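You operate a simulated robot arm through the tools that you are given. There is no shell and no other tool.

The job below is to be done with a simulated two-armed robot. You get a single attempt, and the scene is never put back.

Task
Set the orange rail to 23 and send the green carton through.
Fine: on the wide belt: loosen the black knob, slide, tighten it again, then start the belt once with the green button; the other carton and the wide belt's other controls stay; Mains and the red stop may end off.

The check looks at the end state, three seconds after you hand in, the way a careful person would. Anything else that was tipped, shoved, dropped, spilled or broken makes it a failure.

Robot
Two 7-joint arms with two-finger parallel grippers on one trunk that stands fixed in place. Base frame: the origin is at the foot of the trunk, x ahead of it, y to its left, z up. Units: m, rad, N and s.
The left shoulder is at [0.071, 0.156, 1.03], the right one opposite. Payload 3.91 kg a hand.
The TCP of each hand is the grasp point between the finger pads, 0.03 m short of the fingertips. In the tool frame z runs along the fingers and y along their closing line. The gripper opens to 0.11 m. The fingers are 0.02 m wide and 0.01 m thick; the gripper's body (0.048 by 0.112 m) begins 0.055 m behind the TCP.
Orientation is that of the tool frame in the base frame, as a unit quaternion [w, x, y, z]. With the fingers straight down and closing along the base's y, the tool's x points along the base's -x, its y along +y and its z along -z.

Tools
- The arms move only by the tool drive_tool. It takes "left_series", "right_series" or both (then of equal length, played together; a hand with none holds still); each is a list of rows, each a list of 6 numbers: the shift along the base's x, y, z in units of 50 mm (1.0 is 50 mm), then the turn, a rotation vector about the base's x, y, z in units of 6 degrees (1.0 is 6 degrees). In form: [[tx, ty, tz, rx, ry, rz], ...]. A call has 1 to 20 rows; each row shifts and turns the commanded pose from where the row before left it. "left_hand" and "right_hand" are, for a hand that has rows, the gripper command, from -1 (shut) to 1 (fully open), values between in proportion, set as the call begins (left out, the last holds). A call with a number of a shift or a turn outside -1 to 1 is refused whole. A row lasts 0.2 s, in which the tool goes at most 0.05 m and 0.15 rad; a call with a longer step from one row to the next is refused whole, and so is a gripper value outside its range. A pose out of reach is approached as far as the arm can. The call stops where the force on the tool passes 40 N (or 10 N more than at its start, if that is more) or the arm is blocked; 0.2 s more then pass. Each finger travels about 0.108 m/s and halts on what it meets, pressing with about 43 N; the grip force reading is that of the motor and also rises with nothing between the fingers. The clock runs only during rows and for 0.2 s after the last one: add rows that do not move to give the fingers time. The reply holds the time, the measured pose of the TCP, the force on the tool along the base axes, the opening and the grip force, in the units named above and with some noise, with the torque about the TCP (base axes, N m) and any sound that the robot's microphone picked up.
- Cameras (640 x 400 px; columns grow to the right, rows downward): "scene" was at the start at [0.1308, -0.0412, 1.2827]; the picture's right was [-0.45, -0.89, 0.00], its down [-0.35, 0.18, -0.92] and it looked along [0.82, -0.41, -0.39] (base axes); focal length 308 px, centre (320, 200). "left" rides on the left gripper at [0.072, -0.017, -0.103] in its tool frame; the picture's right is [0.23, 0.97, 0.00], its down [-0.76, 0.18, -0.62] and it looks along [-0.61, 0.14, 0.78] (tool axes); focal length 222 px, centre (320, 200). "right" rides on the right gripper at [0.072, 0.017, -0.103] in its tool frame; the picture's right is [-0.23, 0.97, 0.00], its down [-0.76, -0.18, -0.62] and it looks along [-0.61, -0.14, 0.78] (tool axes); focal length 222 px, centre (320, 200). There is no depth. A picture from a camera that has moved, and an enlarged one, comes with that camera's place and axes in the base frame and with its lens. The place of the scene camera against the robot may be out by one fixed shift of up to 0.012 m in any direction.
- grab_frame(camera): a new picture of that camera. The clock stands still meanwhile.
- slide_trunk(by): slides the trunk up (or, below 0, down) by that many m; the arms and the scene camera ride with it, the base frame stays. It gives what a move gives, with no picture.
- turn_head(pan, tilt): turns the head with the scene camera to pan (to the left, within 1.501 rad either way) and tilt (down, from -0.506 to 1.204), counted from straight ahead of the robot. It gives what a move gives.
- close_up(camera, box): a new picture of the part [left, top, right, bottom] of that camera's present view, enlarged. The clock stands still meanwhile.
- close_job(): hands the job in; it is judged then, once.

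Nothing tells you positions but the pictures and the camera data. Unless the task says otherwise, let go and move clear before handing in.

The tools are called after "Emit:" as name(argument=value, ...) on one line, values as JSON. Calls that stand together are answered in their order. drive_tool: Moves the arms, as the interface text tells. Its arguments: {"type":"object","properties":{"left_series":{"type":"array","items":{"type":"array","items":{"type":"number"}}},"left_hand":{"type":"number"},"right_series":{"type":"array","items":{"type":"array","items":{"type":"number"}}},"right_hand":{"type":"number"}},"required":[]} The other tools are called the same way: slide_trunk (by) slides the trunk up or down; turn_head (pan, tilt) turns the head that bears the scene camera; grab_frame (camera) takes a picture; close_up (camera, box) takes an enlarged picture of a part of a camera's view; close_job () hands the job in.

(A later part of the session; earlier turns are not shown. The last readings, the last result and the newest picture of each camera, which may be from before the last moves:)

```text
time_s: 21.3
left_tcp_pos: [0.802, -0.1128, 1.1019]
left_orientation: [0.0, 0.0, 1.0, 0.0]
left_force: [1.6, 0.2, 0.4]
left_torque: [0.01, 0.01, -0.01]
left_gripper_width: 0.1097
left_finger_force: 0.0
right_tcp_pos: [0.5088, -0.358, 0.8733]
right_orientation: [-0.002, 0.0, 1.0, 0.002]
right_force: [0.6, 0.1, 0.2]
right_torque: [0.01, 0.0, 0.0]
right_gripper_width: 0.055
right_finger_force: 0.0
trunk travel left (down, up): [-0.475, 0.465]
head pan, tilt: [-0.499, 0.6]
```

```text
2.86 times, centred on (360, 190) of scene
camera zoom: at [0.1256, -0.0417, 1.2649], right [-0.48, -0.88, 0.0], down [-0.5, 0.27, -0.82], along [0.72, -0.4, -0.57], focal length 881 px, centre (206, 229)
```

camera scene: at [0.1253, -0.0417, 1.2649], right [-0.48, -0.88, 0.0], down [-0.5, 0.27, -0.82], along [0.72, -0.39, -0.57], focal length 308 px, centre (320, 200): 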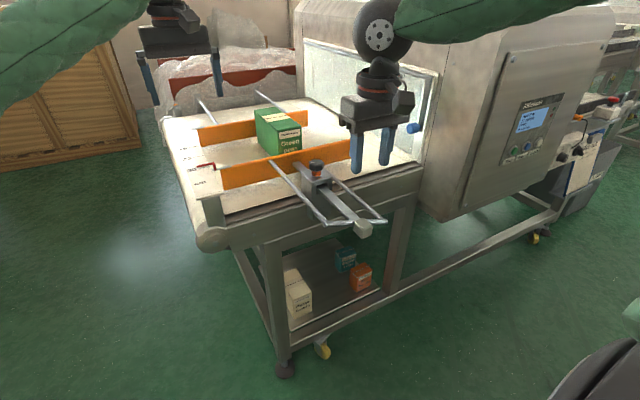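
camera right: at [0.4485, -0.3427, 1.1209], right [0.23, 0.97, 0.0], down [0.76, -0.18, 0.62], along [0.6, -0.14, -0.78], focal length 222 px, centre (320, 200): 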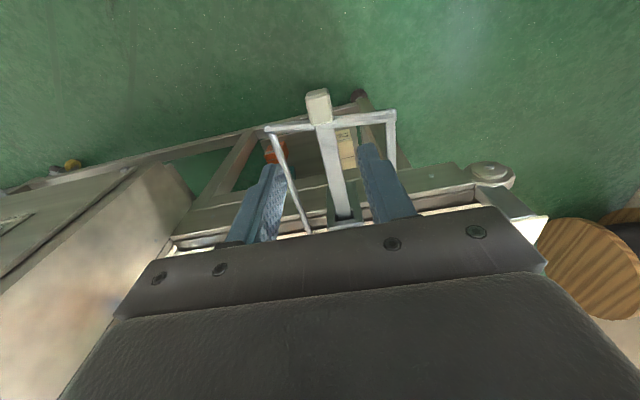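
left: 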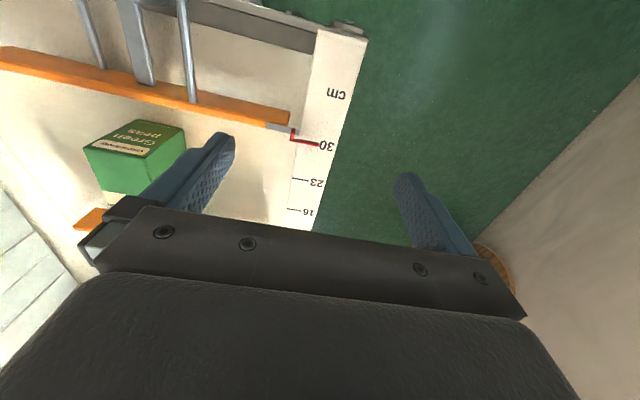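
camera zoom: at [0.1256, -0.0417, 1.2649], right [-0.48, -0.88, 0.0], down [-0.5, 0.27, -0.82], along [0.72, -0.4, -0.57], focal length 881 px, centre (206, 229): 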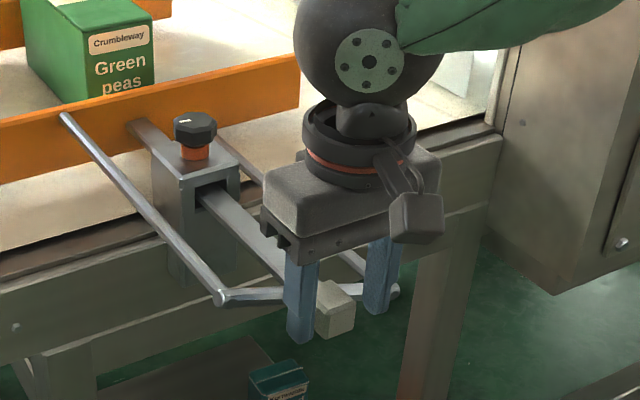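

The block is between the fingers. Closing on it.

Emit:
drive_tool(right_series=[[0, 0, 0, 0, 0, 0], [0, 0, 0, 0, 0, 0], [0, 0, 0, 0, 0, 0]], right_hand=-1)

Emit:
close_up(camera="right", box=[200, 40, 440, 240])

Emit:
close_up(camera="left", box=[290, 120, 350, 220])

```text
time_s: 22.1
left_tcp_pos: [0.8023, -0.1134, 1.1012]
left_orientation: [0.001, 0.0, 1.0, 0.001]
left_force: [0.5, 1.2, 0.1]
left_torque: [-0.02, -0.02, -0.01]
left_gripper_width: 0.11
left_finger_force: 0.0
right_tcp_pos: [0.5088, -0.3605, 0.8731]
right_orientation: [-0.002, 0.0, 1.0, 0.0]
right_force: [1.7, -23.7, 4.5]
right_torque: [-0.85, -0.3, 0.1]
right_gripper_width: 0.0337
right_finger_force: 45.4
trunk travel left (down, up): [-0.475, 0.465]
head pan, tilt: [-0.499, 0.6]
```

```text
2.00 times, centred on (320, 140) of right
camera zoom: at [0.438, -0.3437, 0.9754], right [0.23, 0.97, 0.0], down [0.76, -0.18, 0.62], along [0.6, -0.14, -0.78], focal length 444 px, centre (320, 320)
```

zoom: 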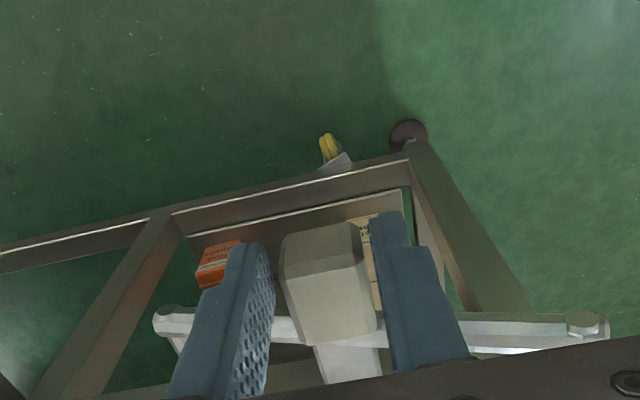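

```text
4.00 times, centred on (320, 170) of left
camera zoom: at [0.7295, -0.1309, 1.2065], right [-0.23, 0.97, 0.0], down [0.76, 0.18, 0.62], along [0.61, 0.14, -0.78], focal length 888 px, centre (320, 320)
```

zoom: 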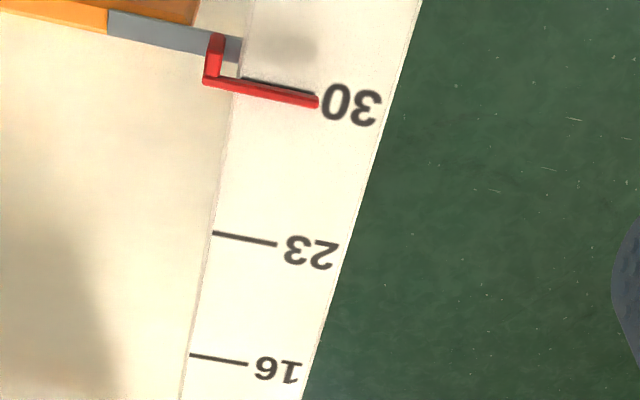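

Emit:
drive_tool(right_series=[[0, -0.05, 0, 0, 0, 0], [0, 0, 0, 0, 0, 0]])

Emit:
drive_tool(right_series=[[0.1, 0, 0, 0, 0, 0], [0.1, 0, 0, 0, 0, 0], [0, 0, 0, 0, 0, 0]])

Emit:
close_up(camera="left", box=[290, 120, 350, 220])

```text
time_s: 22.7
left_tcp_pos: [0.8029, -0.1126, 1.1004]
left_orientation: [0.001, 0.0, 1.0, 0.001]
left_force: [0.7, 0.1, -0.3]
left_torque: [0.0, 0.0, 0.02]
left_gripper_width: 0.1099
left_finger_force: 0.0
right_tcp_pos: [0.5094, -0.3601, 0.872]
right_orientation: [-0.002, -0.001, 1.0, 0.002]
right_force: [-1.7, -2.5, -5.4]
right_torque: [0.21, -0.55, -0.4]
right_gripper_width: 0.0336
right_finger_force: 44.9
trunk travel left (down, up): [-0.475, 0.465]
head pan, tilt: [-0.499, 0.6]
```

```text
time_s: 23.5
left_tcp_pos: [0.8022, -0.1111, 1.102]
left_orientation: [0.001, 0.0, 1.0, 0.0]
left_force: [0.0, -0.4, -0.1]
left_torque: [0.01, -0.01, -0.01]
left_gripper_width: 0.1098
left_finger_force: 0.0
right_tcp_pos: [0.5205, -0.3601, 0.8731]
right_orientation: [-0.002, 0.0, 1.0, 0.0]
right_force: [-1.8, 10.6, -3.3]
right_torque: [0.5, 0.93, -0.13]
right_gripper_width: 0.0337
right_finger_force: 45.1
trunk travel left (down, up): [-0.475, 0.465]
head pan, tilt: [-0.499, 0.6]
```

```text
4.00 times, centred on (320, 170) of left
camera zoom: at [0.7296, -0.1281, 1.2066], right [-0.23, 0.97, 0.0], down [0.76, 0.18, 0.62], along [0.61, 0.14, -0.78], focal length 888 px, centre (320, 320)
```

zoom: 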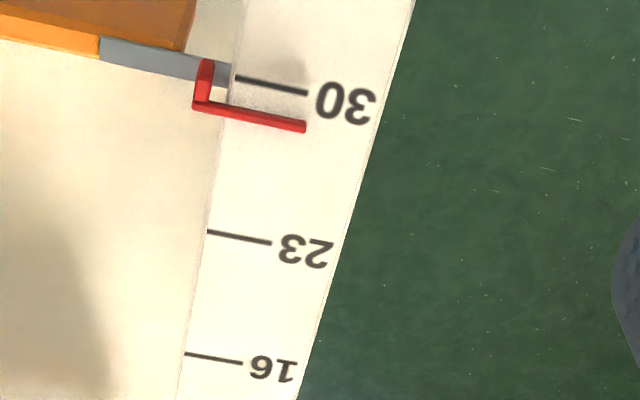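

The rail slides freely with the block. Continuing another 5 cm.

Emit:
drive_tool(right_series=[[0.125, 0, 0, 0, 0, 0], [0.125, 0, 0, 0, 0, 0], [0.125, 0, 0, 0, 0, 0], [0.125, 0, 0, 0, 0, 0], [0.125, 0, 0, 0, 0, 0], [0.125, 0, 0, 0, 0, 0], [0.125, 0, 0, 0, 0, 0], [0.125, 0, 0, 0, 0, 0], [0, 0, 0, 0, 0, 0]])

Emit:
close_up(camera="left", box=[290, 120, 350, 220])

Emit:
close_up(camera="scene", box=[160, 80, 400, 260])

Emit:
grab_frame(camera="left")

```text
time_s: 25.5
left_tcp_pos: [0.8031, -0.112, 1.1005]
left_orientation: [-0.002, -0.001, 1.0, 0.001]
left_force: [-0.4, 0.7, 0.8]
left_torque: [-0.01, 0.0, 0.03]
left_gripper_width: 0.1099
left_finger_force: 0.1
right_tcp_pos: [0.5696, -0.3599, 0.873]
right_orientation: [-0.002, 0.0, 1.0, 0.001]
right_force: [-1.4, 20.5, -16.2]
right_torque: [0.59, 0.12, -0.23]
right_gripper_width: 0.0336
right_finger_force: 45.3
trunk travel left (down, up): [-0.475, 0.465]
head pan, tilt: [-0.499, 0.6]
```

```text
4.00 times, centred on (320, 170) of left
camera zoom: at [0.7303, -0.1281, 1.2062], right [-0.23, 0.97, 0.0], down [0.76, 0.18, 0.62], along [0.61, 0.14, -0.78], focal length 888 px, centre (320, 320)
```

zoom: 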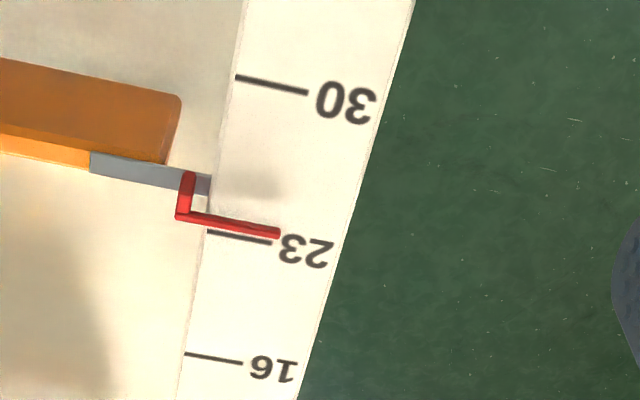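

```text
2.22 times, centred on (280, 170) of scene
camera zoom: at [0.1266, -0.0407, 1.2647], right [-0.48, -0.88, 0.0], down [-0.5, 0.27, -0.82], along [0.72, -0.4, -0.57], focal length 686 px, centre (409, 267)
```

zoom: 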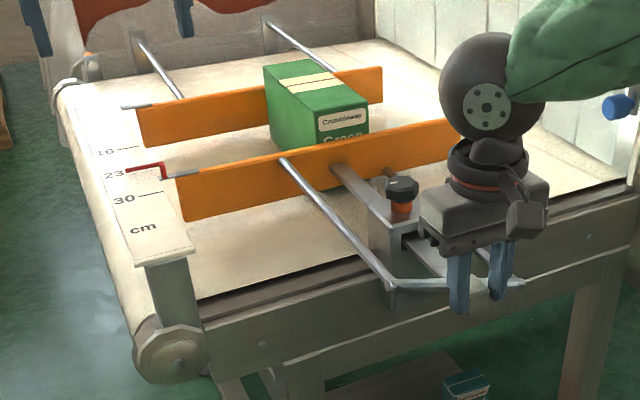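

```text
taken
camera left: at [0.7303, -0.1281, 1.2062], right [-0.23, 0.97, 0.0], down [0.76, 0.18, 0.62], along [0.61, 0.14, -0.78], focal length 222 px, centre (320, 200)
```

left: 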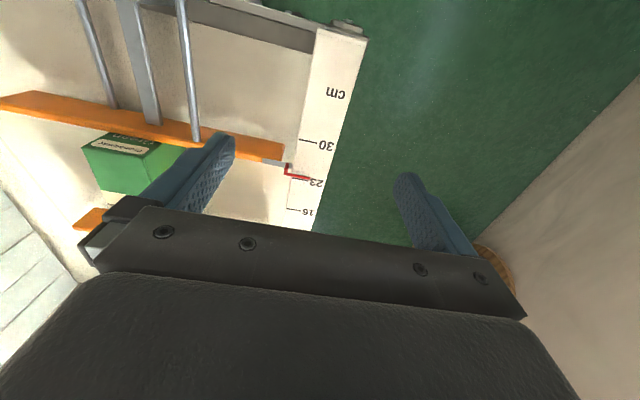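

The pointer is about 1 cm short of 23, matching 60 mm of travel. Pushing the last 10 mm.

Emit:
drive_tool(right_series=[[0.1, 0.02, -0.01, 0, 0, 0], [0.1, 0, 0, 0, 0, 0], [0, 0, 0, 0, 0, 0]])

Emit:
close_up(camera="left", box=[290, 120, 350, 220])

Emit:
close_up(camera="scene", box=[180, 130, 250, 210])

```text
time_s: 26.3
left_tcp_pos: [0.8028, -0.1108, 1.1011]
left_orientation: [-0.001, 0.0, 1.0, 0.0]
left_force: [0.3, 0.6, 0.2]
left_torque: [0.0, 0.0, 0.0]
left_gripper_width: 0.1102
left_finger_force: 0.0
right_tcp_pos: [0.5796, -0.3592, 0.8727]
right_orientation: [-0.002, 0.0, 1.0, 0.001]
right_force: [-5.0, 17.1, -11.7]
right_torque: [0.43, 1.4, -0.19]
right_gripper_width: 0.0335
right_finger_force: 44.6
trunk travel left (down, up): [-0.475, 0.465]
head pan, tilt: [-0.499, 0.6]
```

```text
4.00 times, centred on (320, 170) of left
camera zoom: at [0.7299, -0.1283, 1.2065], right [-0.23, 0.97, 0.0], down [0.76, 0.18, 0.62], along [0.61, 0.14, -0.78], focal length 888 px, centre (320, 320)
```

zoom: 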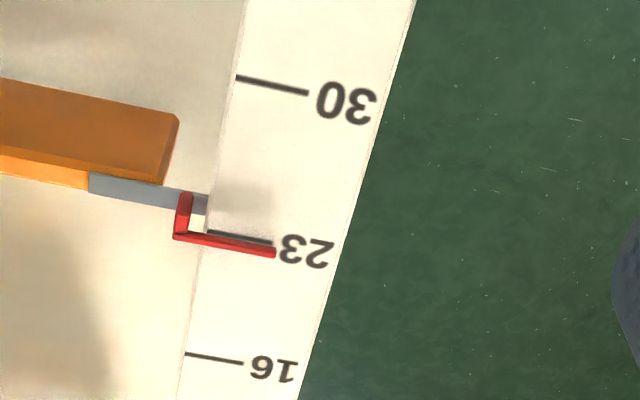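

```text
5.00 times, centred on (215, 170) of scene
camera zoom: at [0.1263, -0.0409, 1.2648], right [-0.48, -0.88, 0.0], down [-0.5, 0.27, -0.82], along [0.72, -0.4, -0.57], focal length 1542 px, centre (845, 350)
```

zoom: 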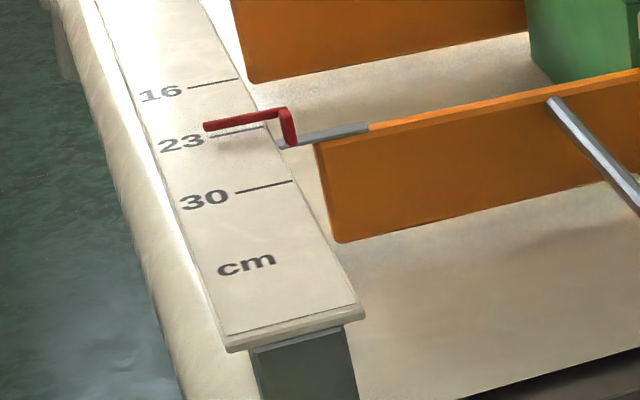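

The pointer now sits on 23 with the same parallax offset it had at 30 (both views agree to ~0.5 mm). I'll release the block, rise, and recheck.

Emit:
drive_tool(right_series=[[0, 0.04, 0, 0, 0, 0], [0, 0, 0, 0, 0, 0]])

Emit:
drive_tool(right_series=[[0, 0, 0, 0, 0, 0], [0, 0, 0, 0, 0, 0], [0, 0, 0.5, 0, 0, 0], [0, 0, 0.8, 0, 0, 0], [0, 0, 0.8, 0, 0, 0], [0, 0, 0.8, 0, 0, 0]], right_hand=0)

Emit:
close_up(camera="left", box=[290, 120, 350, 220])

Emit:
close_up(camera="scene", box=[160, 80, 400, 260])

Emit:
close_up(camera="left", box=[0, 60, 250, 240])

```text
time_s: 26.9
left_tcp_pos: [0.8016, -0.1123, 1.1026]
left_orientation: [0.0, 0.0, 1.0, 0.001]
left_force: [-0.2, -0.2, -0.2]
left_torque: [-0.01, 0.03, 0.0]
left_gripper_width: 0.1101
left_finger_force: 0.1
right_tcp_pos: [0.5793, -0.3598, 0.872]
right_orientation: [-0.002, 0.0, 1.0, 0.0]
right_force: [-1.9, -15.4, -0.6]
right_torque: [-0.83, 0.75, -0.05]
right_gripper_width: 0.0333
right_finger_force: 45.3
trunk travel left (down, up): [-0.475, 0.465]
head pan, tilt: [-0.499, 0.6]
```

```text
time_s: 28.3
left_tcp_pos: [0.8018, -0.1109, 1.102]
left_orientation: [-0.001, 0.001, 1.0, 0.0]
left_force: [-0.5, -0.3, -0.1]
left_torque: [0.01, -0.02, -0.01]
left_gripper_width: 0.1102
left_finger_force: 0.0
right_tcp_pos: [0.5783, -0.3545, 1.0187]
right_orientation: [-0.002, 0.0, 1.0, 0.001]
right_force: [-0.2, -0.2, 0.4]
right_torque: [0.01, -0.04, 0.0]
right_gripper_width: 0.055
right_finger_force: 0.1
trunk travel left (down, up): [-0.475, 0.465]
head pan, tilt: [-0.499, 0.6]
```

```text
4.00 times, centred on (320, 170) of left
camera zoom: at [0.729, -0.1284, 1.2071], right [-0.23, 0.97, 0.0], down [0.76, 0.18, 0.62], along [0.61, 0.14, -0.78], focal length 888 px, centre (320, 320)
```

zoom: 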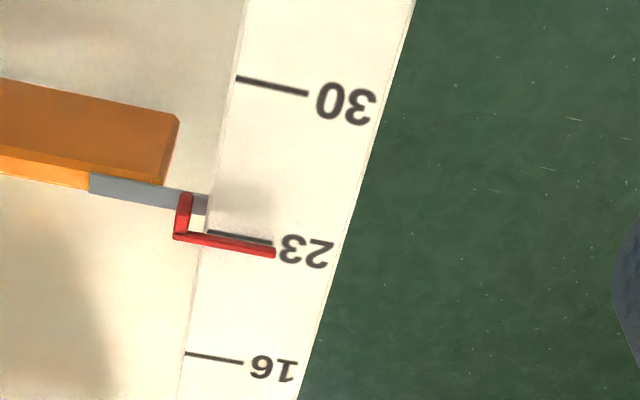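

```text
2.22 times, centred on (280, 170) of scene
camera zoom: at [0.1253, -0.0412, 1.2649], right [-0.48, -0.88, 0.0], down [-0.5, 0.27, -0.83], along [0.72, -0.4, -0.56], focal length 686 px, centre (409, 267)
```

zoom: 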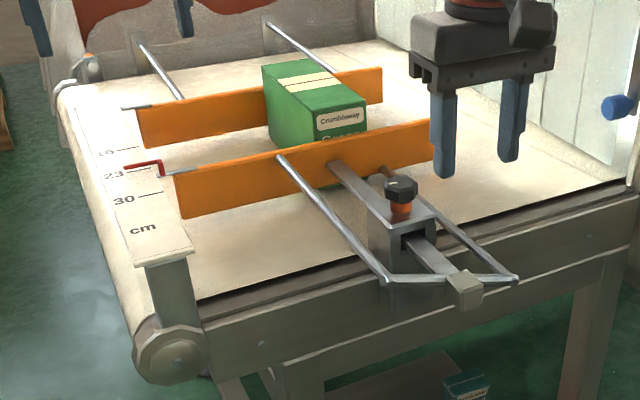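

```text
2.22 times, centred on (125, 150) of left
camera zoom: at [0.729, -0.1284, 1.2071], right [-0.23, 0.97, 0.0], down [0.76, 0.18, 0.62], along [0.61, 0.14, -0.78], focal length 494 px, centre (753, 311)
```

zoom: 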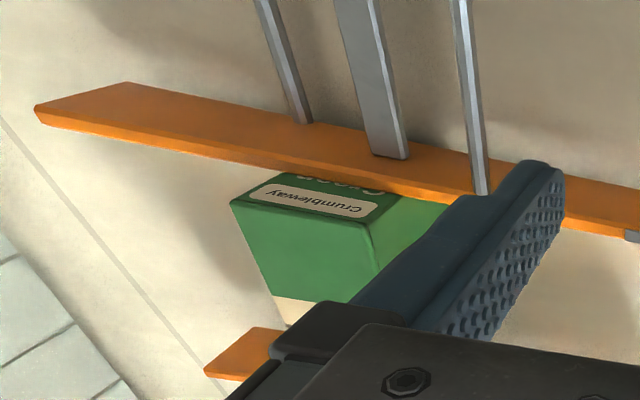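

Rail stays at 23 and the carton is unaffected. Now I'll return above the knob at the same yaw (+84°) to tighten it.

Emit:
drive_tool(right_series=[[0.217, -0.008, 0, 0, 0, 1], [0.217, -0.008, 0, 0, 0, 1], [0.217, -0.008, 0, 0, 0, 1], [0.217, -0.008, 0, 0, 0, 1], [0.217, -0.008, 0, 0, 0, 1], [0.217, -0.008, 0, 0, 0, 1], [0.217, -0.008, 0, 0, 0, 1], [0.217, -0.008, 0, 0, 0, 1], [0.217, -0.008, 0, 0, 0, 1], [0.217, -0.008, 0, 0, 0, 1], [0.217, -0.008, 0, 0, 0, 1], [0.217, -0.008, 0, 0, 0, 1], [0.217, -0.008, 0, 0, 0, 1], [0.217, -0.008, 0, 0, 0, 0.95], [0, 0, 0, 0, 0, 0]], right_hand=-0.05)

Emit:
close_up(camera="right", box=[220, 60, 420, 240])

```text
time_s: 31.5
left_tcp_pos: [0.8012, -0.1119, 1.1009]
left_orientation: [0.0, 0.001, 1.0, 0.001]
left_force: [-0.5, -0.1, 0.0]
left_torque: [0.02, -0.01, -0.03]
left_gripper_width: 0.1102
left_finger_force: 0.1
right_tcp_pos: [0.7318, -0.3625, 1.0172]
right_orientation: [-0.002, -0.668, 0.744, 0.001]
right_force: [-0.9, 0.6, 0.1]
right_torque: [0.01, 0.0, 0.02]
right_gripper_width: 0.0521
right_finger_force: 0.0
trunk travel left (down, up): [-0.475, 0.465]
head pan, tilt: [-0.499, 0.6]
```

```text
2.22 times, centred on (320, 150) of right
camera zoom: at [0.7077, -0.4335, 1.1196], right [-0.94, 0.33, 0.0], down [0.26, 0.74, 0.62], along [0.2, 0.59, -0.78], focal length 494 px, centre (320, 311)
```

zoom: 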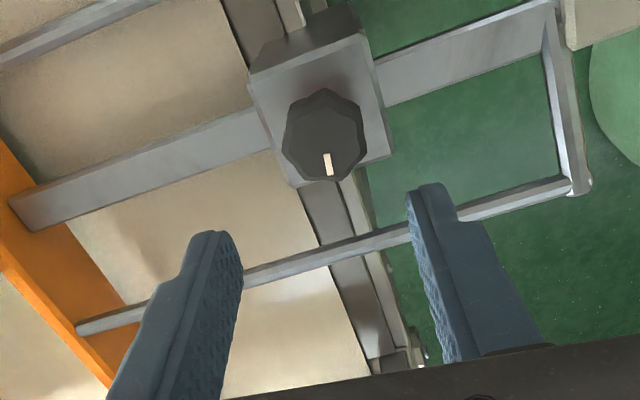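

Emit:
drive_tool(right_series=[[-0.02, 0.04, -0.7, 0, 0, 0], [0, 0, -0.8, 0, 0, 0], [0, 0, -0.6, 0, 0, 0], [0, 0, 0, 0, 0, 0]])

Emit:
close_up(camera="right", box=[220, 80, 420, 260])

```text
time_s: 32.5
left_tcp_pos: [0.8016, -0.1111, 1.1018]
left_orientation: [0.0, 0.001, 1.0, 0.0]
left_force: [0.4, 0.0, 0.1]
left_torque: [-0.03, -0.01, 0.0]
left_gripper_width: 0.1102
left_finger_force: 0.0
right_tcp_pos: [0.7286, -0.3615, 0.912]
right_orientation: [-0.002, -0.667, 0.745, -0.001]
right_force: [0.9, 0.1, -0.5]
right_torque: [0.02, 0.02, 0.02]
right_gripper_width: 0.0521
right_finger_force: 0.1
trunk travel left (down, up): [-0.475, 0.465]
head pan, tilt: [-0.499, 0.6]
```

```text
2.22 times, centred on (320, 170) of right
camera zoom: at [0.7046, -0.4316, 1.0155], right [-0.94, 0.33, 0.0], down [0.26, 0.74, 0.62], along [0.21, 0.59, -0.78], focal length 494 px, centre (320, 267)
```

zoom: 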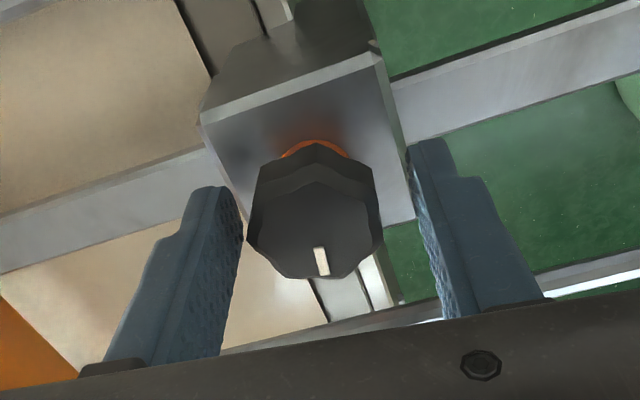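

Emit:
drive_tool(right_series=[[0.03, 0.01, 0, 0, 0, 0], [0, 0, 0, 0, 0, 0], [0, 0, 0, 0, 0, 0]], right_hand=-1)

```text
time_s: 33.3
left_tcp_pos: [0.8012, -0.1135, 1.1016]
left_orientation: [0.0, 0.0, 1.0, 0.0]
left_force: [-0.5, 0.9, 0.2]
left_torque: [-0.01, -0.02, -0.02]
left_gripper_width: 0.1102
left_finger_force: 0.1
right_tcp_pos: [0.7302, -0.3617, 0.9108]
right_orientation: [-0.002, -0.667, 0.745, 0.0]
right_force: [-6.9, -3.2, 0.7]
right_torque: [-0.21, -0.11, 0.0]
right_gripper_width: 0.0367
right_finger_force: 44.9
trunk travel left (down, up): [-0.475, 0.465]
head pan, tilt: [-0.499, 0.6]
```

Emit:
drive_tool(right_series=[[0, 0, 0, 0, 0, -0.7], [0, 0, 0, 0, 0, -0.7], [0, 0, 0, 0, 0, -0.7], [0, 0, 0, 0, 0, -0.7], [0, 0, 0, 0, 0, -0.7], [0, 0, 0, 0, 0, 0]])

```text
time_s: 34.7
left_tcp_pos: [0.8006, -0.1123, 1.104]
left_orientation: [0.001, 0.0, 1.0, 0.0]
left_force: [-0.2, 0.5, 0.6]
left_torque: [-0.01, -0.02, -0.01]
left_gripper_width: 0.1099
left_finger_force: 0.1
right_tcp_pos: [0.7292, -0.3616, 0.9128]
right_orientation: [-0.003, -0.521, 0.854, 0.0]
right_force: [-32.0, -0.7, -5.5]
right_torque: [0.21, 0.31, 0.02]
right_gripper_width: 0.0372
right_finger_force: 45.1
trunk travel left (down, up): [-0.475, 0.465]
head pan, tilt: [-0.499, 0.6]
```

Emit:
drive_tool(right_series=[[-0.06, 0, 0, 0, 0, 0], [0, 0, 0, 0, 0, 0]])

Emit:
drive_tool(right_series=[[0, 0, 0, 0, 0, -0.7], [0, 0, 0, 0, 0, -0.7], [0, 0, 0, 0, 0, -0.7], [0, 0, 0, 0, 0, -0.7], [0, 0, 0, 0, 0, 0]])

```text
time_s: 35.3
left_tcp_pos: [0.8014, -0.1117, 1.1023]
left_orientation: [0.001, -0.001, 1.0, 0.0]
left_force: [0.4, -0.6, -0.2]
left_torque: [0.01, 0.0, 0.0]
left_gripper_width: 0.11
left_finger_force: 0.1
right_tcp_pos: [0.7284, -0.3609, 0.9123]
right_orientation: [-0.002, -0.52, 0.854, -0.001]
right_force: [-11.0, -1.7, -5.9]
right_torque: [-1.23, 0.42, -0.01]
right_gripper_width: 0.037
right_finger_force: 44.9
trunk travel left (down, up): [-0.475, 0.465]
head pan, tilt: [-0.499, 0.6]
```

```text
time_s: 36.5
left_tcp_pos: [0.8037, -0.1123, 1.1012]
left_orientation: [-0.001, -0.001, 1.0, 0.0]
left_force: [-0.4, -0.5, -0.4]
left_torque: [0.0, 0.01, 0.03]
left_gripper_width: 0.1096
left_finger_force: 0.1
right_tcp_pos: [0.7283, -0.3606, 0.9119]
right_orientation: [-0.001, -0.39, 0.921, 0.0]
right_force: [8.1, 0.8, 2.7]
right_torque: [-0.18, -0.49, -0.05]
right_gripper_width: 0.0371
right_finger_force: 45.1
trunk travel left (down, up): [-0.475, 0.465]
head pan, tilt: [-0.499, 0.6]
```

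Emit:
drive_tool(right_series=[[0.01, 0, 0, 0, 0, -0.7], [0, 0, 0, 0, 0, -0.7], [0, 0, 0, 0, 0, -0.7], [0, 0, 0, 0, 0, -0.7], [0, 0, 0, 0, 0, 0]])

Emit:
close_up(camera="right", box=[220, 80, 420, 260])

```text
time_s: 37.7
left_tcp_pos: [0.8016, -0.111, 1.1013]
left_orientation: [-0.001, 0.0, 1.0, 0.0]
left_force: [0.3, 0.0, 0.5]
left_torque: [0.0, -0.04, 0.01]
left_gripper_width: 0.1098
left_finger_force: 0.1
right_tcp_pos: [0.7287, -0.3622, 0.9114]
right_orientation: [-0.001, -0.251, 0.968, 0.0]
right_force: [4.0, 5.1, 7.4]
right_torque: [0.57, -0.72, 0.0]
right_gripper_width: 0.037
right_finger_force: 44.4
trunk travel left (down, up): [-0.475, 0.465]
head pan, tilt: [-0.499, 0.6]
```

```text
2.22 times, centred on (320, 170) of right
camera zoom: at [0.6585, -0.3816, 1.0153], right [-0.27, 0.96, 0.0], down [0.75, 0.21, 0.62], along [0.6, 0.17, -0.78], focal length 494 px, centre (320, 267)
```

zoom: 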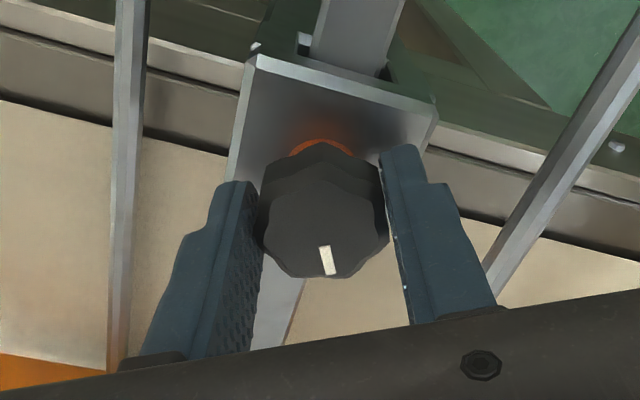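

Emit:
drive_tool(right_series=[[0, 0, 0, 0, 0, -0.7], [0, 0, 0, 0, 0, -0.7], [0, 0, 0, 0, 0, -0.7], [0, 0, 0, 0, 0, -0.7], [0, 0, 0, 0, 0, 0]])

Emit:
close_up(camera="right", box=[220, 80, 420, 260])

```text
time_s: 38.9
left_tcp_pos: [0.8024, -0.1105, 1.1019]
left_orientation: [0.0, 0.0, 1.0, 0.0]
left_force: [-0.4, -0.6, -1.1]
left_torque: [-0.05, 0.02, -0.01]
left_gripper_width: 0.1099
left_finger_force: 0.0
right_tcp_pos: [0.7279, -0.36, 0.913]
right_orientation: [-0.002, -0.107, 0.994, 0.001]
right_force: [4.0, 9.0, 9.4]
right_torque: [-0.3, 0.24, -0.01]
right_gripper_width: 0.037
right_finger_force: 44.6
trunk travel left (down, up): [-0.475, 0.465]
head pan, tilt: [-0.499, 0.6]
```

```text
2.22 times, centred on (320, 170) of right
camera zoom: at [0.6555, -0.3596, 1.0153], right [0.01, 1.0, 0.0], down [0.78, -0.01, 0.62], along [0.62, -0.01, -0.78], focal length 494 px, centre (320, 267)
```

zoom: 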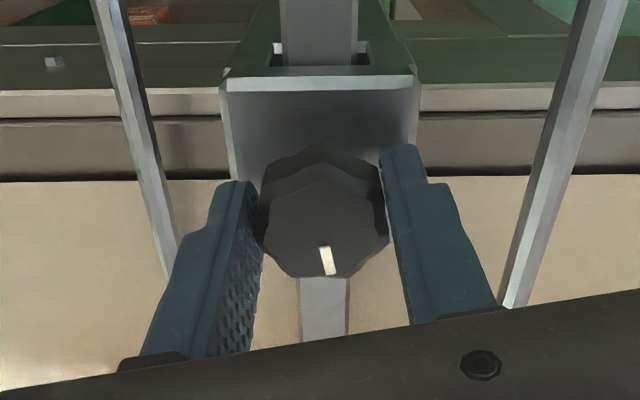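

The orange collar has disappeared (tight zone). I'll complete the turn to the original mark position.

Emit:
drive_tool(right_series=[[0, 0.01, 0.01, 0, 0, -0.5], [0, 0, 0, 0, 0, -0.5], [0, 0, 0, 0, 0, -0.5], [0, 0, 0, 0, 0, -0.5], [0, 0, 0, 0, 0, -0.3], [0, 0, 0, 0, 0, 0]])

Emit:
close_up(camera="right", box=[220, 80, 420, 260])

Emit:
close_up(camera="scene", box=[260, 120, 380, 220])

Emit:
close_up(camera="left", box=[290, 120, 350, 220])

```text
time_s: 40.3
left_tcp_pos: [0.8015, -0.1109, 1.1023]
left_orientation: [0.0, 0.001, 1.0, 0.0]
left_force: [0.0, -0.4, -0.5]
left_torque: [0.04, 0.01, 0.03]
left_gripper_width: 0.1101
left_finger_force: 0.1
right_tcp_pos: [0.728, -0.3597, 0.9126]
right_orientation: [-0.003, 0.012, 1.0, 0.001]
right_force: [-6.7, 11.2, -3.3]
right_torque: [0.18, 0.35, 0.51]
right_gripper_width: 0.0371
right_finger_force: 45.1
trunk travel left (down, up): [-0.475, 0.465]
head pan, tilt: [-0.499, 0.6]
```

```text
2.22 times, centred on (320, 170) of right
camera zoom: at [0.6578, -0.3417, 1.0154], right [0.25, 0.97, 0.0], down [0.76, -0.2, 0.62], along [0.6, -0.16, -0.79], focal length 494 px, centre (320, 267)
```

zoom: 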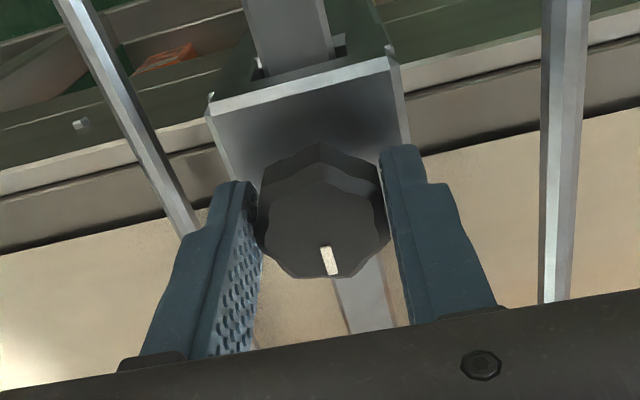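

```text
4.00 times, centred on (320, 170) of scene
camera zoom: at [0.1258, -0.0409, 1.2648], right [-0.48, -0.88, 0.0], down [-0.5, 0.27, -0.82], along [0.72, -0.4, -0.57], focal length 1234 px, centre (320, 320)
```

zoom: 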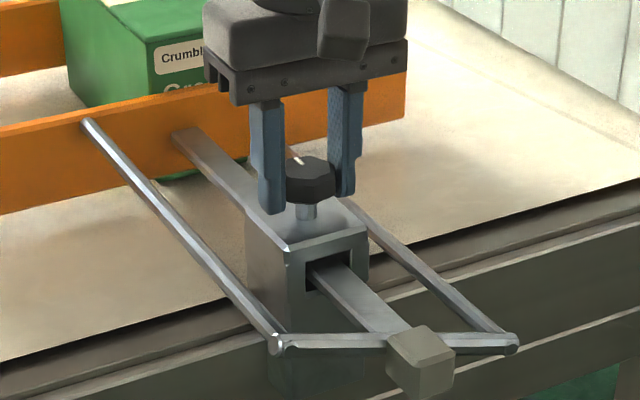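

```text
4.00 times, centred on (320, 170) of left
camera zoom: at [0.7294, -0.1282, 1.2067], right [-0.23, 0.97, 0.0], down [0.76, 0.18, 0.62], along [0.61, 0.14, -0.78], focal length 888 px, centre (320, 320)
```

zoom: 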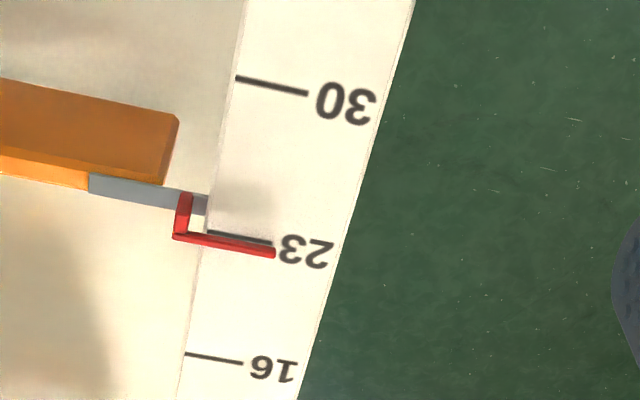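

Resisting torque shows the knob is tight, and the pointer stays at 23. Releasing and rising, then I'll look at the control panel and clipboard.

Emit:
drive_tool(right_series=[[0, 0, 0, 0, 0, 0], [0, 0, 0, 0, 0, 0], [0, 0, 0.5, 0, 0, 0], [0, 0, 0.9, 0, 0, 0], [0, 0, 0.9, 0, 0, 0], [0, 0, 0.9, 0, 0, 0]], right_hand=0)

Emit:
close_up(camera="scene", box=[160, 80, 400, 260])

Emit:
close_up(camera="left", box=[290, 120, 350, 220])

```text
time_s: 41.7
left_tcp_pos: [0.8007, -0.1106, 1.1026]
left_orientation: [0.0, -0.001, 1.0, 0.0]
left_force: [-0.5, -1.0, 0.4]
left_torque: [0.0, 0.03, 0.01]
left_gripper_width: 0.1096
left_finger_force: 0.0
right_tcp_pos: [0.7285, -0.3589, 1.0735]
right_orientation: [-0.002, 0.013, 1.0, 0.001]
right_force: [-0.2, -0.3, -0.4]
right_torque: [0.01, -0.03, 0.06]
right_gripper_width: 0.0551
right_finger_force: 0.1
trunk travel left (down, up): [-0.475, 0.465]
head pan, tilt: [-0.499, 0.6]
```

```text
2.22 times, centred on (280, 170) of scene
camera zoom: at [0.1251, -0.041, 1.2649], right [-0.48, -0.88, 0.0], down [-0.5, 0.27, -0.83], along [0.72, -0.4, -0.56], focal length 686 px, centre (409, 267)
```

zoom: 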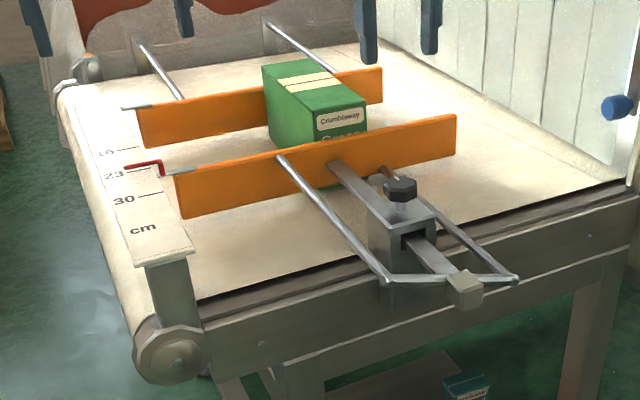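

```text
4.00 times, centred on (320, 170) of left
camera zoom: at [0.7288, -0.1283, 1.2072], right [-0.23, 0.97, 0.0], down [0.76, 0.18, 0.62], along [0.61, 0.14, -0.78], focal length 888 px, centre (320, 320)
```

zoom: 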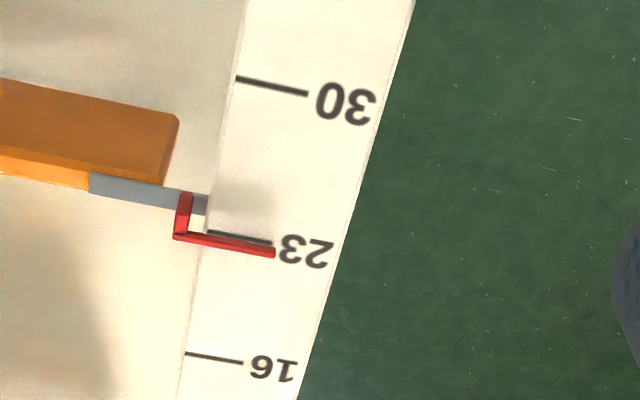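

Rail locked at 23. Now I'll retract the right hand toward the panel side and look at the panel and clipboard.

Emit:
drive_tool(right_series=[[-0.7, -0.6, 0, 0, 0, 0], [-0.7, -0.6, 0, 0, 0, 0], [-0.7, -0.6, 0, 0, 0, 0], [-0.7, -0.6, 0, 0, 0, 0], [-0.7, -0.6, 0, 0, 0, 0], [-0.7, -0.6, 0, 0, 0, 0], [-0.7, -0.6, 0, 0, 0, 0], [-0.7, -0.6, 0, 0, 0, 0], [-0.4, -0.8, 0, 0, 0, 0], [-0.2, -0.9, 0, 0, 0, 0], [0, -0.9, 0, 0, 0, 0]], right_hand=-1)

Emit:
turn_head(pan=-1.0, tilt=0.4)

Emit:
grab_frame(camera="right")

Emit:
grab_frame(camera="scene")

```text
time_s: 44.1
left_tcp_pos: [0.8022, -0.114, 1.1008]
left_orientation: [0.0, 0.001, 1.0, 0.001]
left_force: [0.0, -0.6, 0.1]
left_torque: [0.02, 0.0, 0.0]
left_gripper_width: 0.1101
left_finger_force: 0.0
right_tcp_pos: [0.4176, -0.7321, 1.0724]
right_orientation: [-0.002, 0.013, 1.0, 0.002]
right_force: [0.4, 0.1, -1.2]
right_torque: [-0.01, -0.02, 0.03]
right_gripper_width: 0.0004
right_finger_force: 37.1
trunk travel left (down, up): [-0.475, 0.465]
head pan, tilt: [-0.499, 0.6]
```

```text
time_s: 45.1
left_tcp_pos: [0.8022, -0.1119, 1.1009]
left_orientation: [-0.001, 0.001, 1.0, 0.0]
left_force: [-1.1, 0.4, -0.4]
left_torque: [-0.01, -0.02, -0.02]
left_gripper_width: 0.11
left_finger_force: 0.0
right_tcp_pos: [0.4175, -0.7293, 1.0735]
right_orientation: [-0.002, 0.013, 1.0, 0.001]
right_force: [0.2, -0.5, 0.0]
right_torque: [0.02, -0.02, 0.01]
right_gripper_width: 0.0
right_finger_force: 38.0
trunk travel left (down, up): [-0.475, 0.465]
head pan, tilt: [-1.0, 0.4]
```

```text
taken
camera right: at [0.3477, -0.7116, 1.1777], right [0.25, 0.97, 0.0], down [0.76, -0.2, 0.62], along [0.6, -0.16, -0.78], focal length 222 px, centre (320, 200)
```

right: 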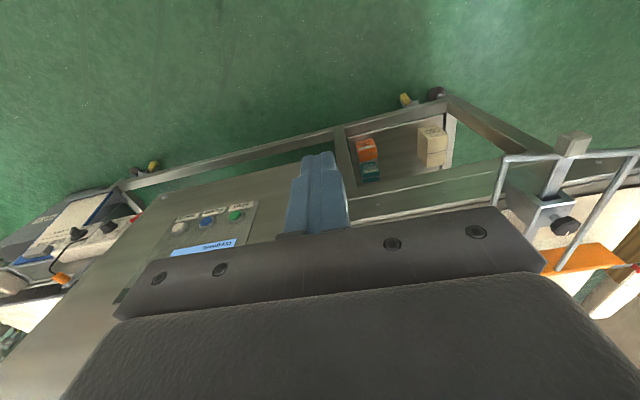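

```text
taken
camera scene: at [0.0982, -0.0775, 1.283], right [-0.84, -0.54, 0.0], down [-0.21, 0.33, -0.92], along [0.5, -0.77, -0.39], focal length 308 px, centre (320, 200)
```

scene: 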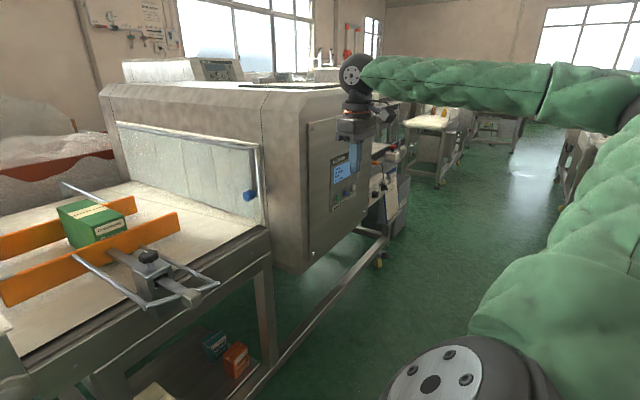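

Emit:
close_up(camera="right", box=[160, 180, 300, 280])

Emit:
close_up(camera="right", box=[0, 170, 160, 310])

Emit:
close_up(camera="scene", box=[300, 120, 420, 270])

Emit:
close_up(camera="scene", box=[360, 140, 420, 240])

```text
4.00 times, centred on (230, 230) of right
camera zoom: at [0.3477, -0.7116, 1.1777], right [0.25, 0.97, 0.0], down [0.76, -0.2, 0.62], along [0.6, -0.16, -0.78], focal length 888 px, centre (680, 80)
```

zoom: 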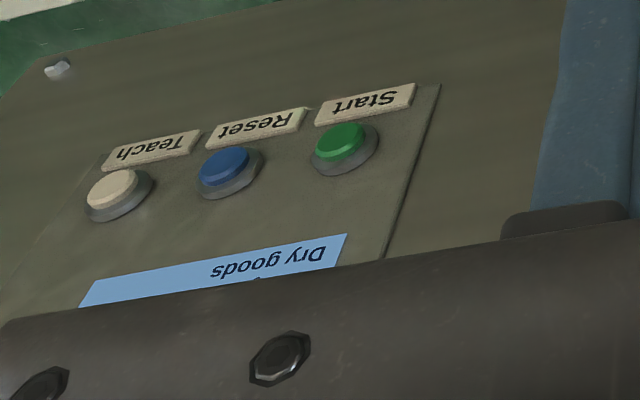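

```text
2.86 times, centred on (80, 240) of right
camera zoom: at [0.3477, -0.7116, 1.1777], right [0.25, 0.97, 0.0], down [0.76, -0.2, 0.62], along [0.6, -0.16, -0.78], focal length 635 px, centre (1006, 86)
```

zoom: 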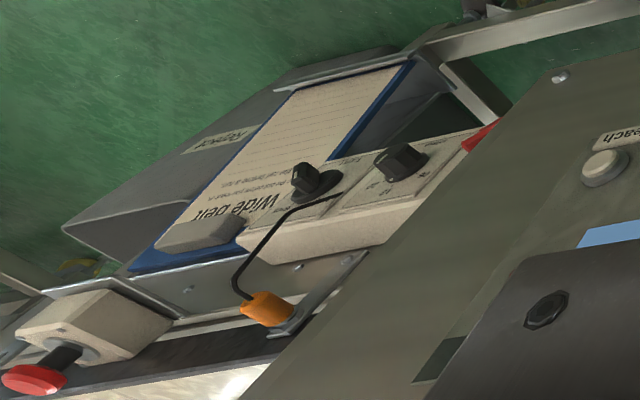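

```text
2.67 times, centred on (360, 195) of scene
camera zoom: at [0.0982, -0.0775, 1.283], right [-0.84, -0.54, 0.0], down [-0.21, 0.33, -0.92], along [0.5, -0.77, -0.39], focal length 823 px, centre (213, 213)
```

zoom: 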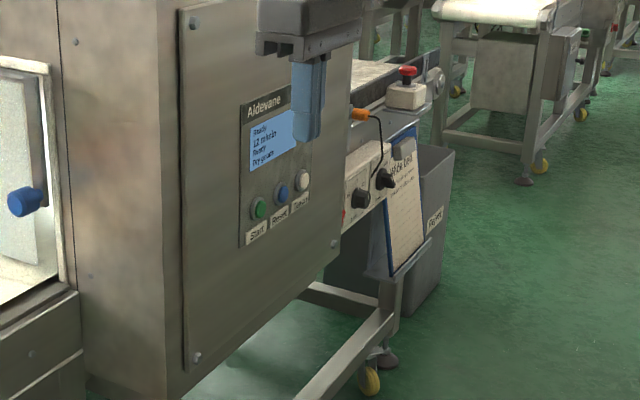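

```text
4.00 times, centred on (390, 190) of scene
camera zoom: at [0.0982, -0.0775, 1.283], right [-0.84, -0.54, 0.0], down [-0.21, 0.33, -0.92], along [0.5, -0.77, -0.39], focal length 1234 px, centre (40, 240)
```

zoom: 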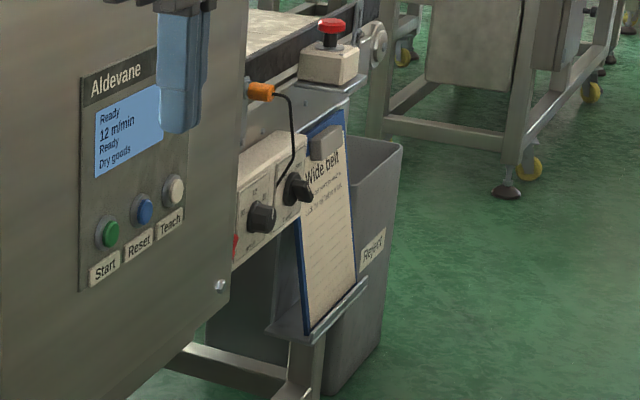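

The panel's green button is labelled Start. I'd like to read the "Wide belt" clipboard before pressing, so I'll shift the right camera nearer.

Emit:
drive_tool(right_series=[[-0.2, -0.8, 0.3, 0, 0, 0], [-0.2, -0.8, 0.3, 0, 0, 0], [0, -0.8, 0.3, 0, 0, 0], [0, -0.8, 0, 0, 0, 0], [0, -0.8, 0, 0, 0, 0]])

Emit:
grab_frame(camera="right")

Emit:
close_up(camera="right", box=[0, 120, 200, 260])

```text
time_s: 46.3
left_tcp_pos: [0.8029, -0.1135, 1.1007]
left_orientation: [-0.001, 0.0, 1.0, 0.001]
left_force: [0.1, -1.7, -0.7]
left_torque: [0.01, 0.02, 0.01]
left_gripper_width: 0.1098
left_finger_force: 0.0
right_tcp_pos: [0.3986, -0.9318, 1.1138]
right_orientation: [-0.003, 0.013, 1.0, 0.002]
right_force: [-0.8, 0.7, -0.6]
right_torque: [0.0, 0.02, 0.01]
right_gripper_width: 0.0
right_finger_force: 38.1
trunk travel left (down, up): [-0.475, 0.465]
head pan, tilt: [-1.0, 0.4]
```

```text
taken
camera right: at [0.3276, -0.9124, 1.2176], right [0.25, 0.97, 0.0], down [0.76, -0.2, 0.62], along [0.6, -0.15, -0.79], focal length 222 px, centre (320, 200)
```

right: 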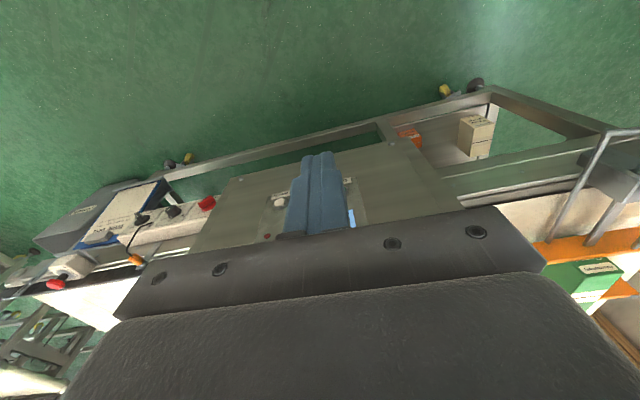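

```text
2.86 times, centred on (100, 190) of right
camera zoom: at [0.3276, -0.9124, 1.2176], right [0.25, 0.97, 0.0], down [0.76, -0.2, 0.62], along [0.6, -0.15, -0.79], focal length 635 px, centre (949, 229)
```

zoom: 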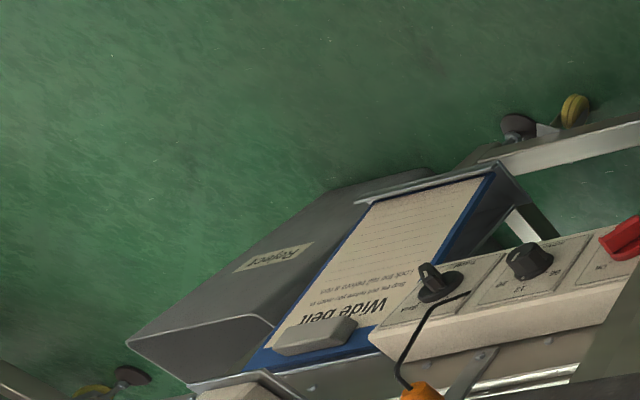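

Emit:
close_up(camera="right", box=[80, 175, 160, 245])

Emit:
close_up(camera="right", box=[120, 180, 230, 260])

```text
5.71 times, centred on (120, 210) of right
camera zoom: at [0.3276, -0.9124, 1.2176], right [0.25, 0.97, 0.0], down [0.76, -0.2, 0.62], along [0.6, -0.15, -0.79], focal length 1269 px, centre (1463, 143)
```

zoom: 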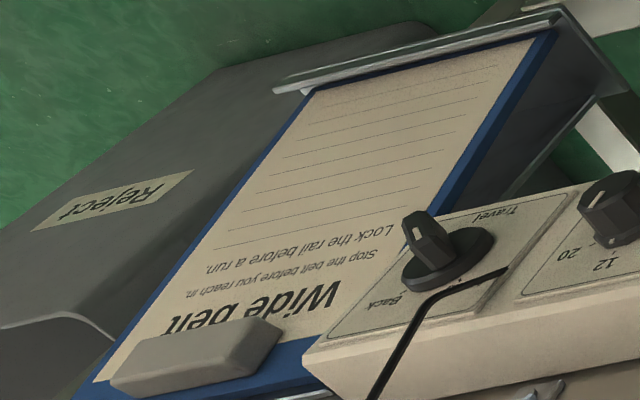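

```text
5.00 times, centred on (175, 220) of right
camera zoom: at [0.3276, -0.9124, 1.2176], right [0.25, 0.97, 0.0], down [0.76, -0.2, 0.62], along [0.6, -0.15, -0.79], focal length 1111 px, centre (1045, 100)
```

zoom: 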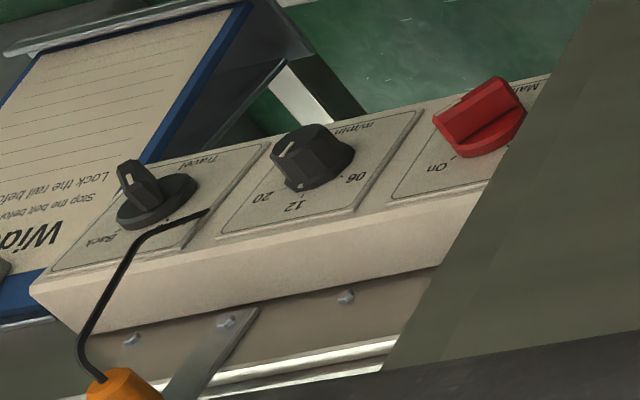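

The clipboard says "Stop the belt before you reach in. Lock the rail before a run." — the rail is locked. Now I'll inspect the outfeed to know where the carton will end up.

Emit:
turn_head(pan=-0.95, tilt=0.3)

Emit:
slide_trunk(by=0.3)

Emit:
grab_frame(camera="scene")

Emit:
grab_frame(camera="right")

Emit:
grab_frame(camera="left")

```text
time_s: 46.9
left_tcp_pos: [0.8013, -0.1121, 1.1022]
left_orientation: [0.0, 0.001, 1.0, 0.0]
left_force: [0.7, -0.1, 0.4]
left_torque: [-0.01, -0.02, 0.01]
left_gripper_width: 0.11
left_finger_force: 0.0
right_tcp_pos: [0.3979, -0.9294, 1.1145]
right_orientation: [-0.002, 0.013, 1.0, 0.0]
right_force: [-0.6, 0.6, 0.0]
right_torque: [0.01, 0.01, -0.02]
right_gripper_width: 0.0
right_finger_force: 37.4
trunk travel left (down, up): [-0.475, 0.465]
head pan, tilt: [-0.949, 0.3]
```

```text
time_s: 49.9
left_tcp_pos: [0.802, -0.1131, 1.4009]
left_orientation: [0.0, 0.0, 1.0, 0.0]
left_force: [0.2, 0.1, -0.9]
left_torque: [0.0, 0.02, -0.02]
left_gripper_width: 0.11
left_finger_force: 0.0
right_tcp_pos: [0.398, -0.929, 1.4148]
right_orientation: [-0.001, 0.013, 1.0, 0.001]
right_force: [0.4, -0.2, 0.0]
right_torque: [0.0, 0.02, 0.0]
right_gripper_width: 0.0
right_finger_force: 38.0
trunk travel left (down, up): [-0.775, 0.165]
head pan, tilt: [-0.949, 0.3]
```

```text
taken
camera scene: at [0.1027, -0.0757, 1.5922], right [-0.81, -0.58, 0.0], down [-0.17, 0.24, -0.96], along [0.56, -0.78, -0.3], focal length 308 px, centre (320, 200)
```

scene: 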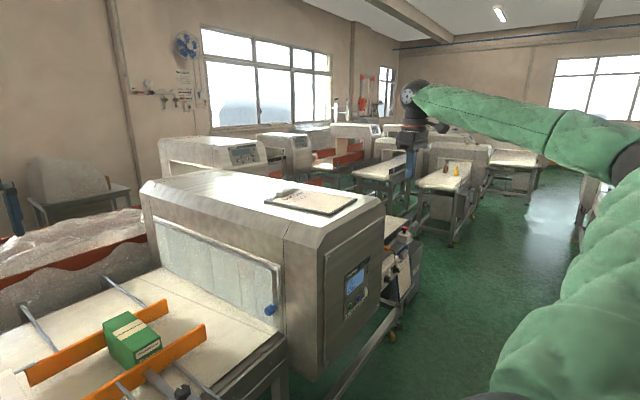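

```text
taken
camera right: at [0.3277, -0.9112, 1.5184], right [0.25, 0.97, 0.0], down [0.76, -0.2, 0.62], along [0.6, -0.16, -0.78], focal length 222 px, centre (320, 200)
```

right: 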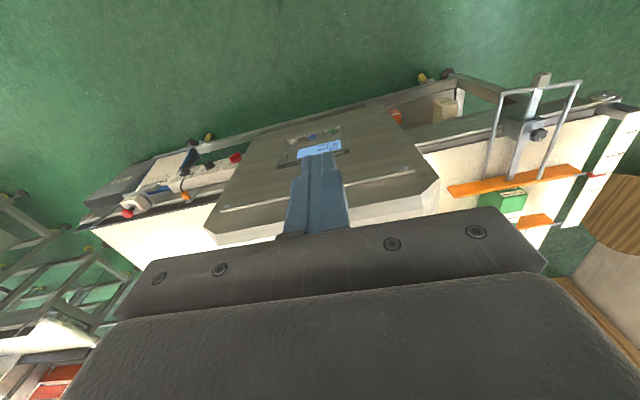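

```text
taken
camera left: at [0.7297, -0.1294, 1.5065], right [-0.23, 0.97, 0.0], down [0.76, 0.18, 0.62], along [0.61, 0.14, -0.78], focal length 222 px, centre (320, 200)
```

left: 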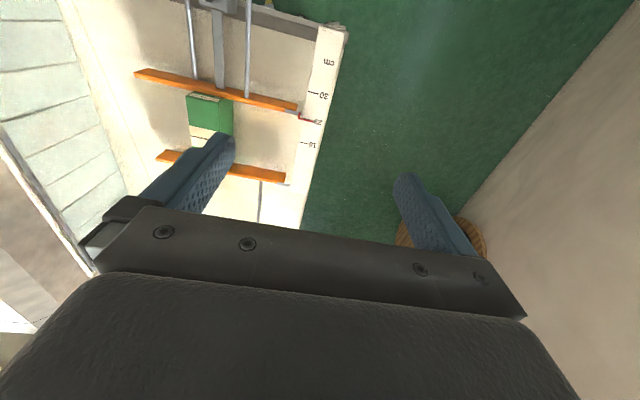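

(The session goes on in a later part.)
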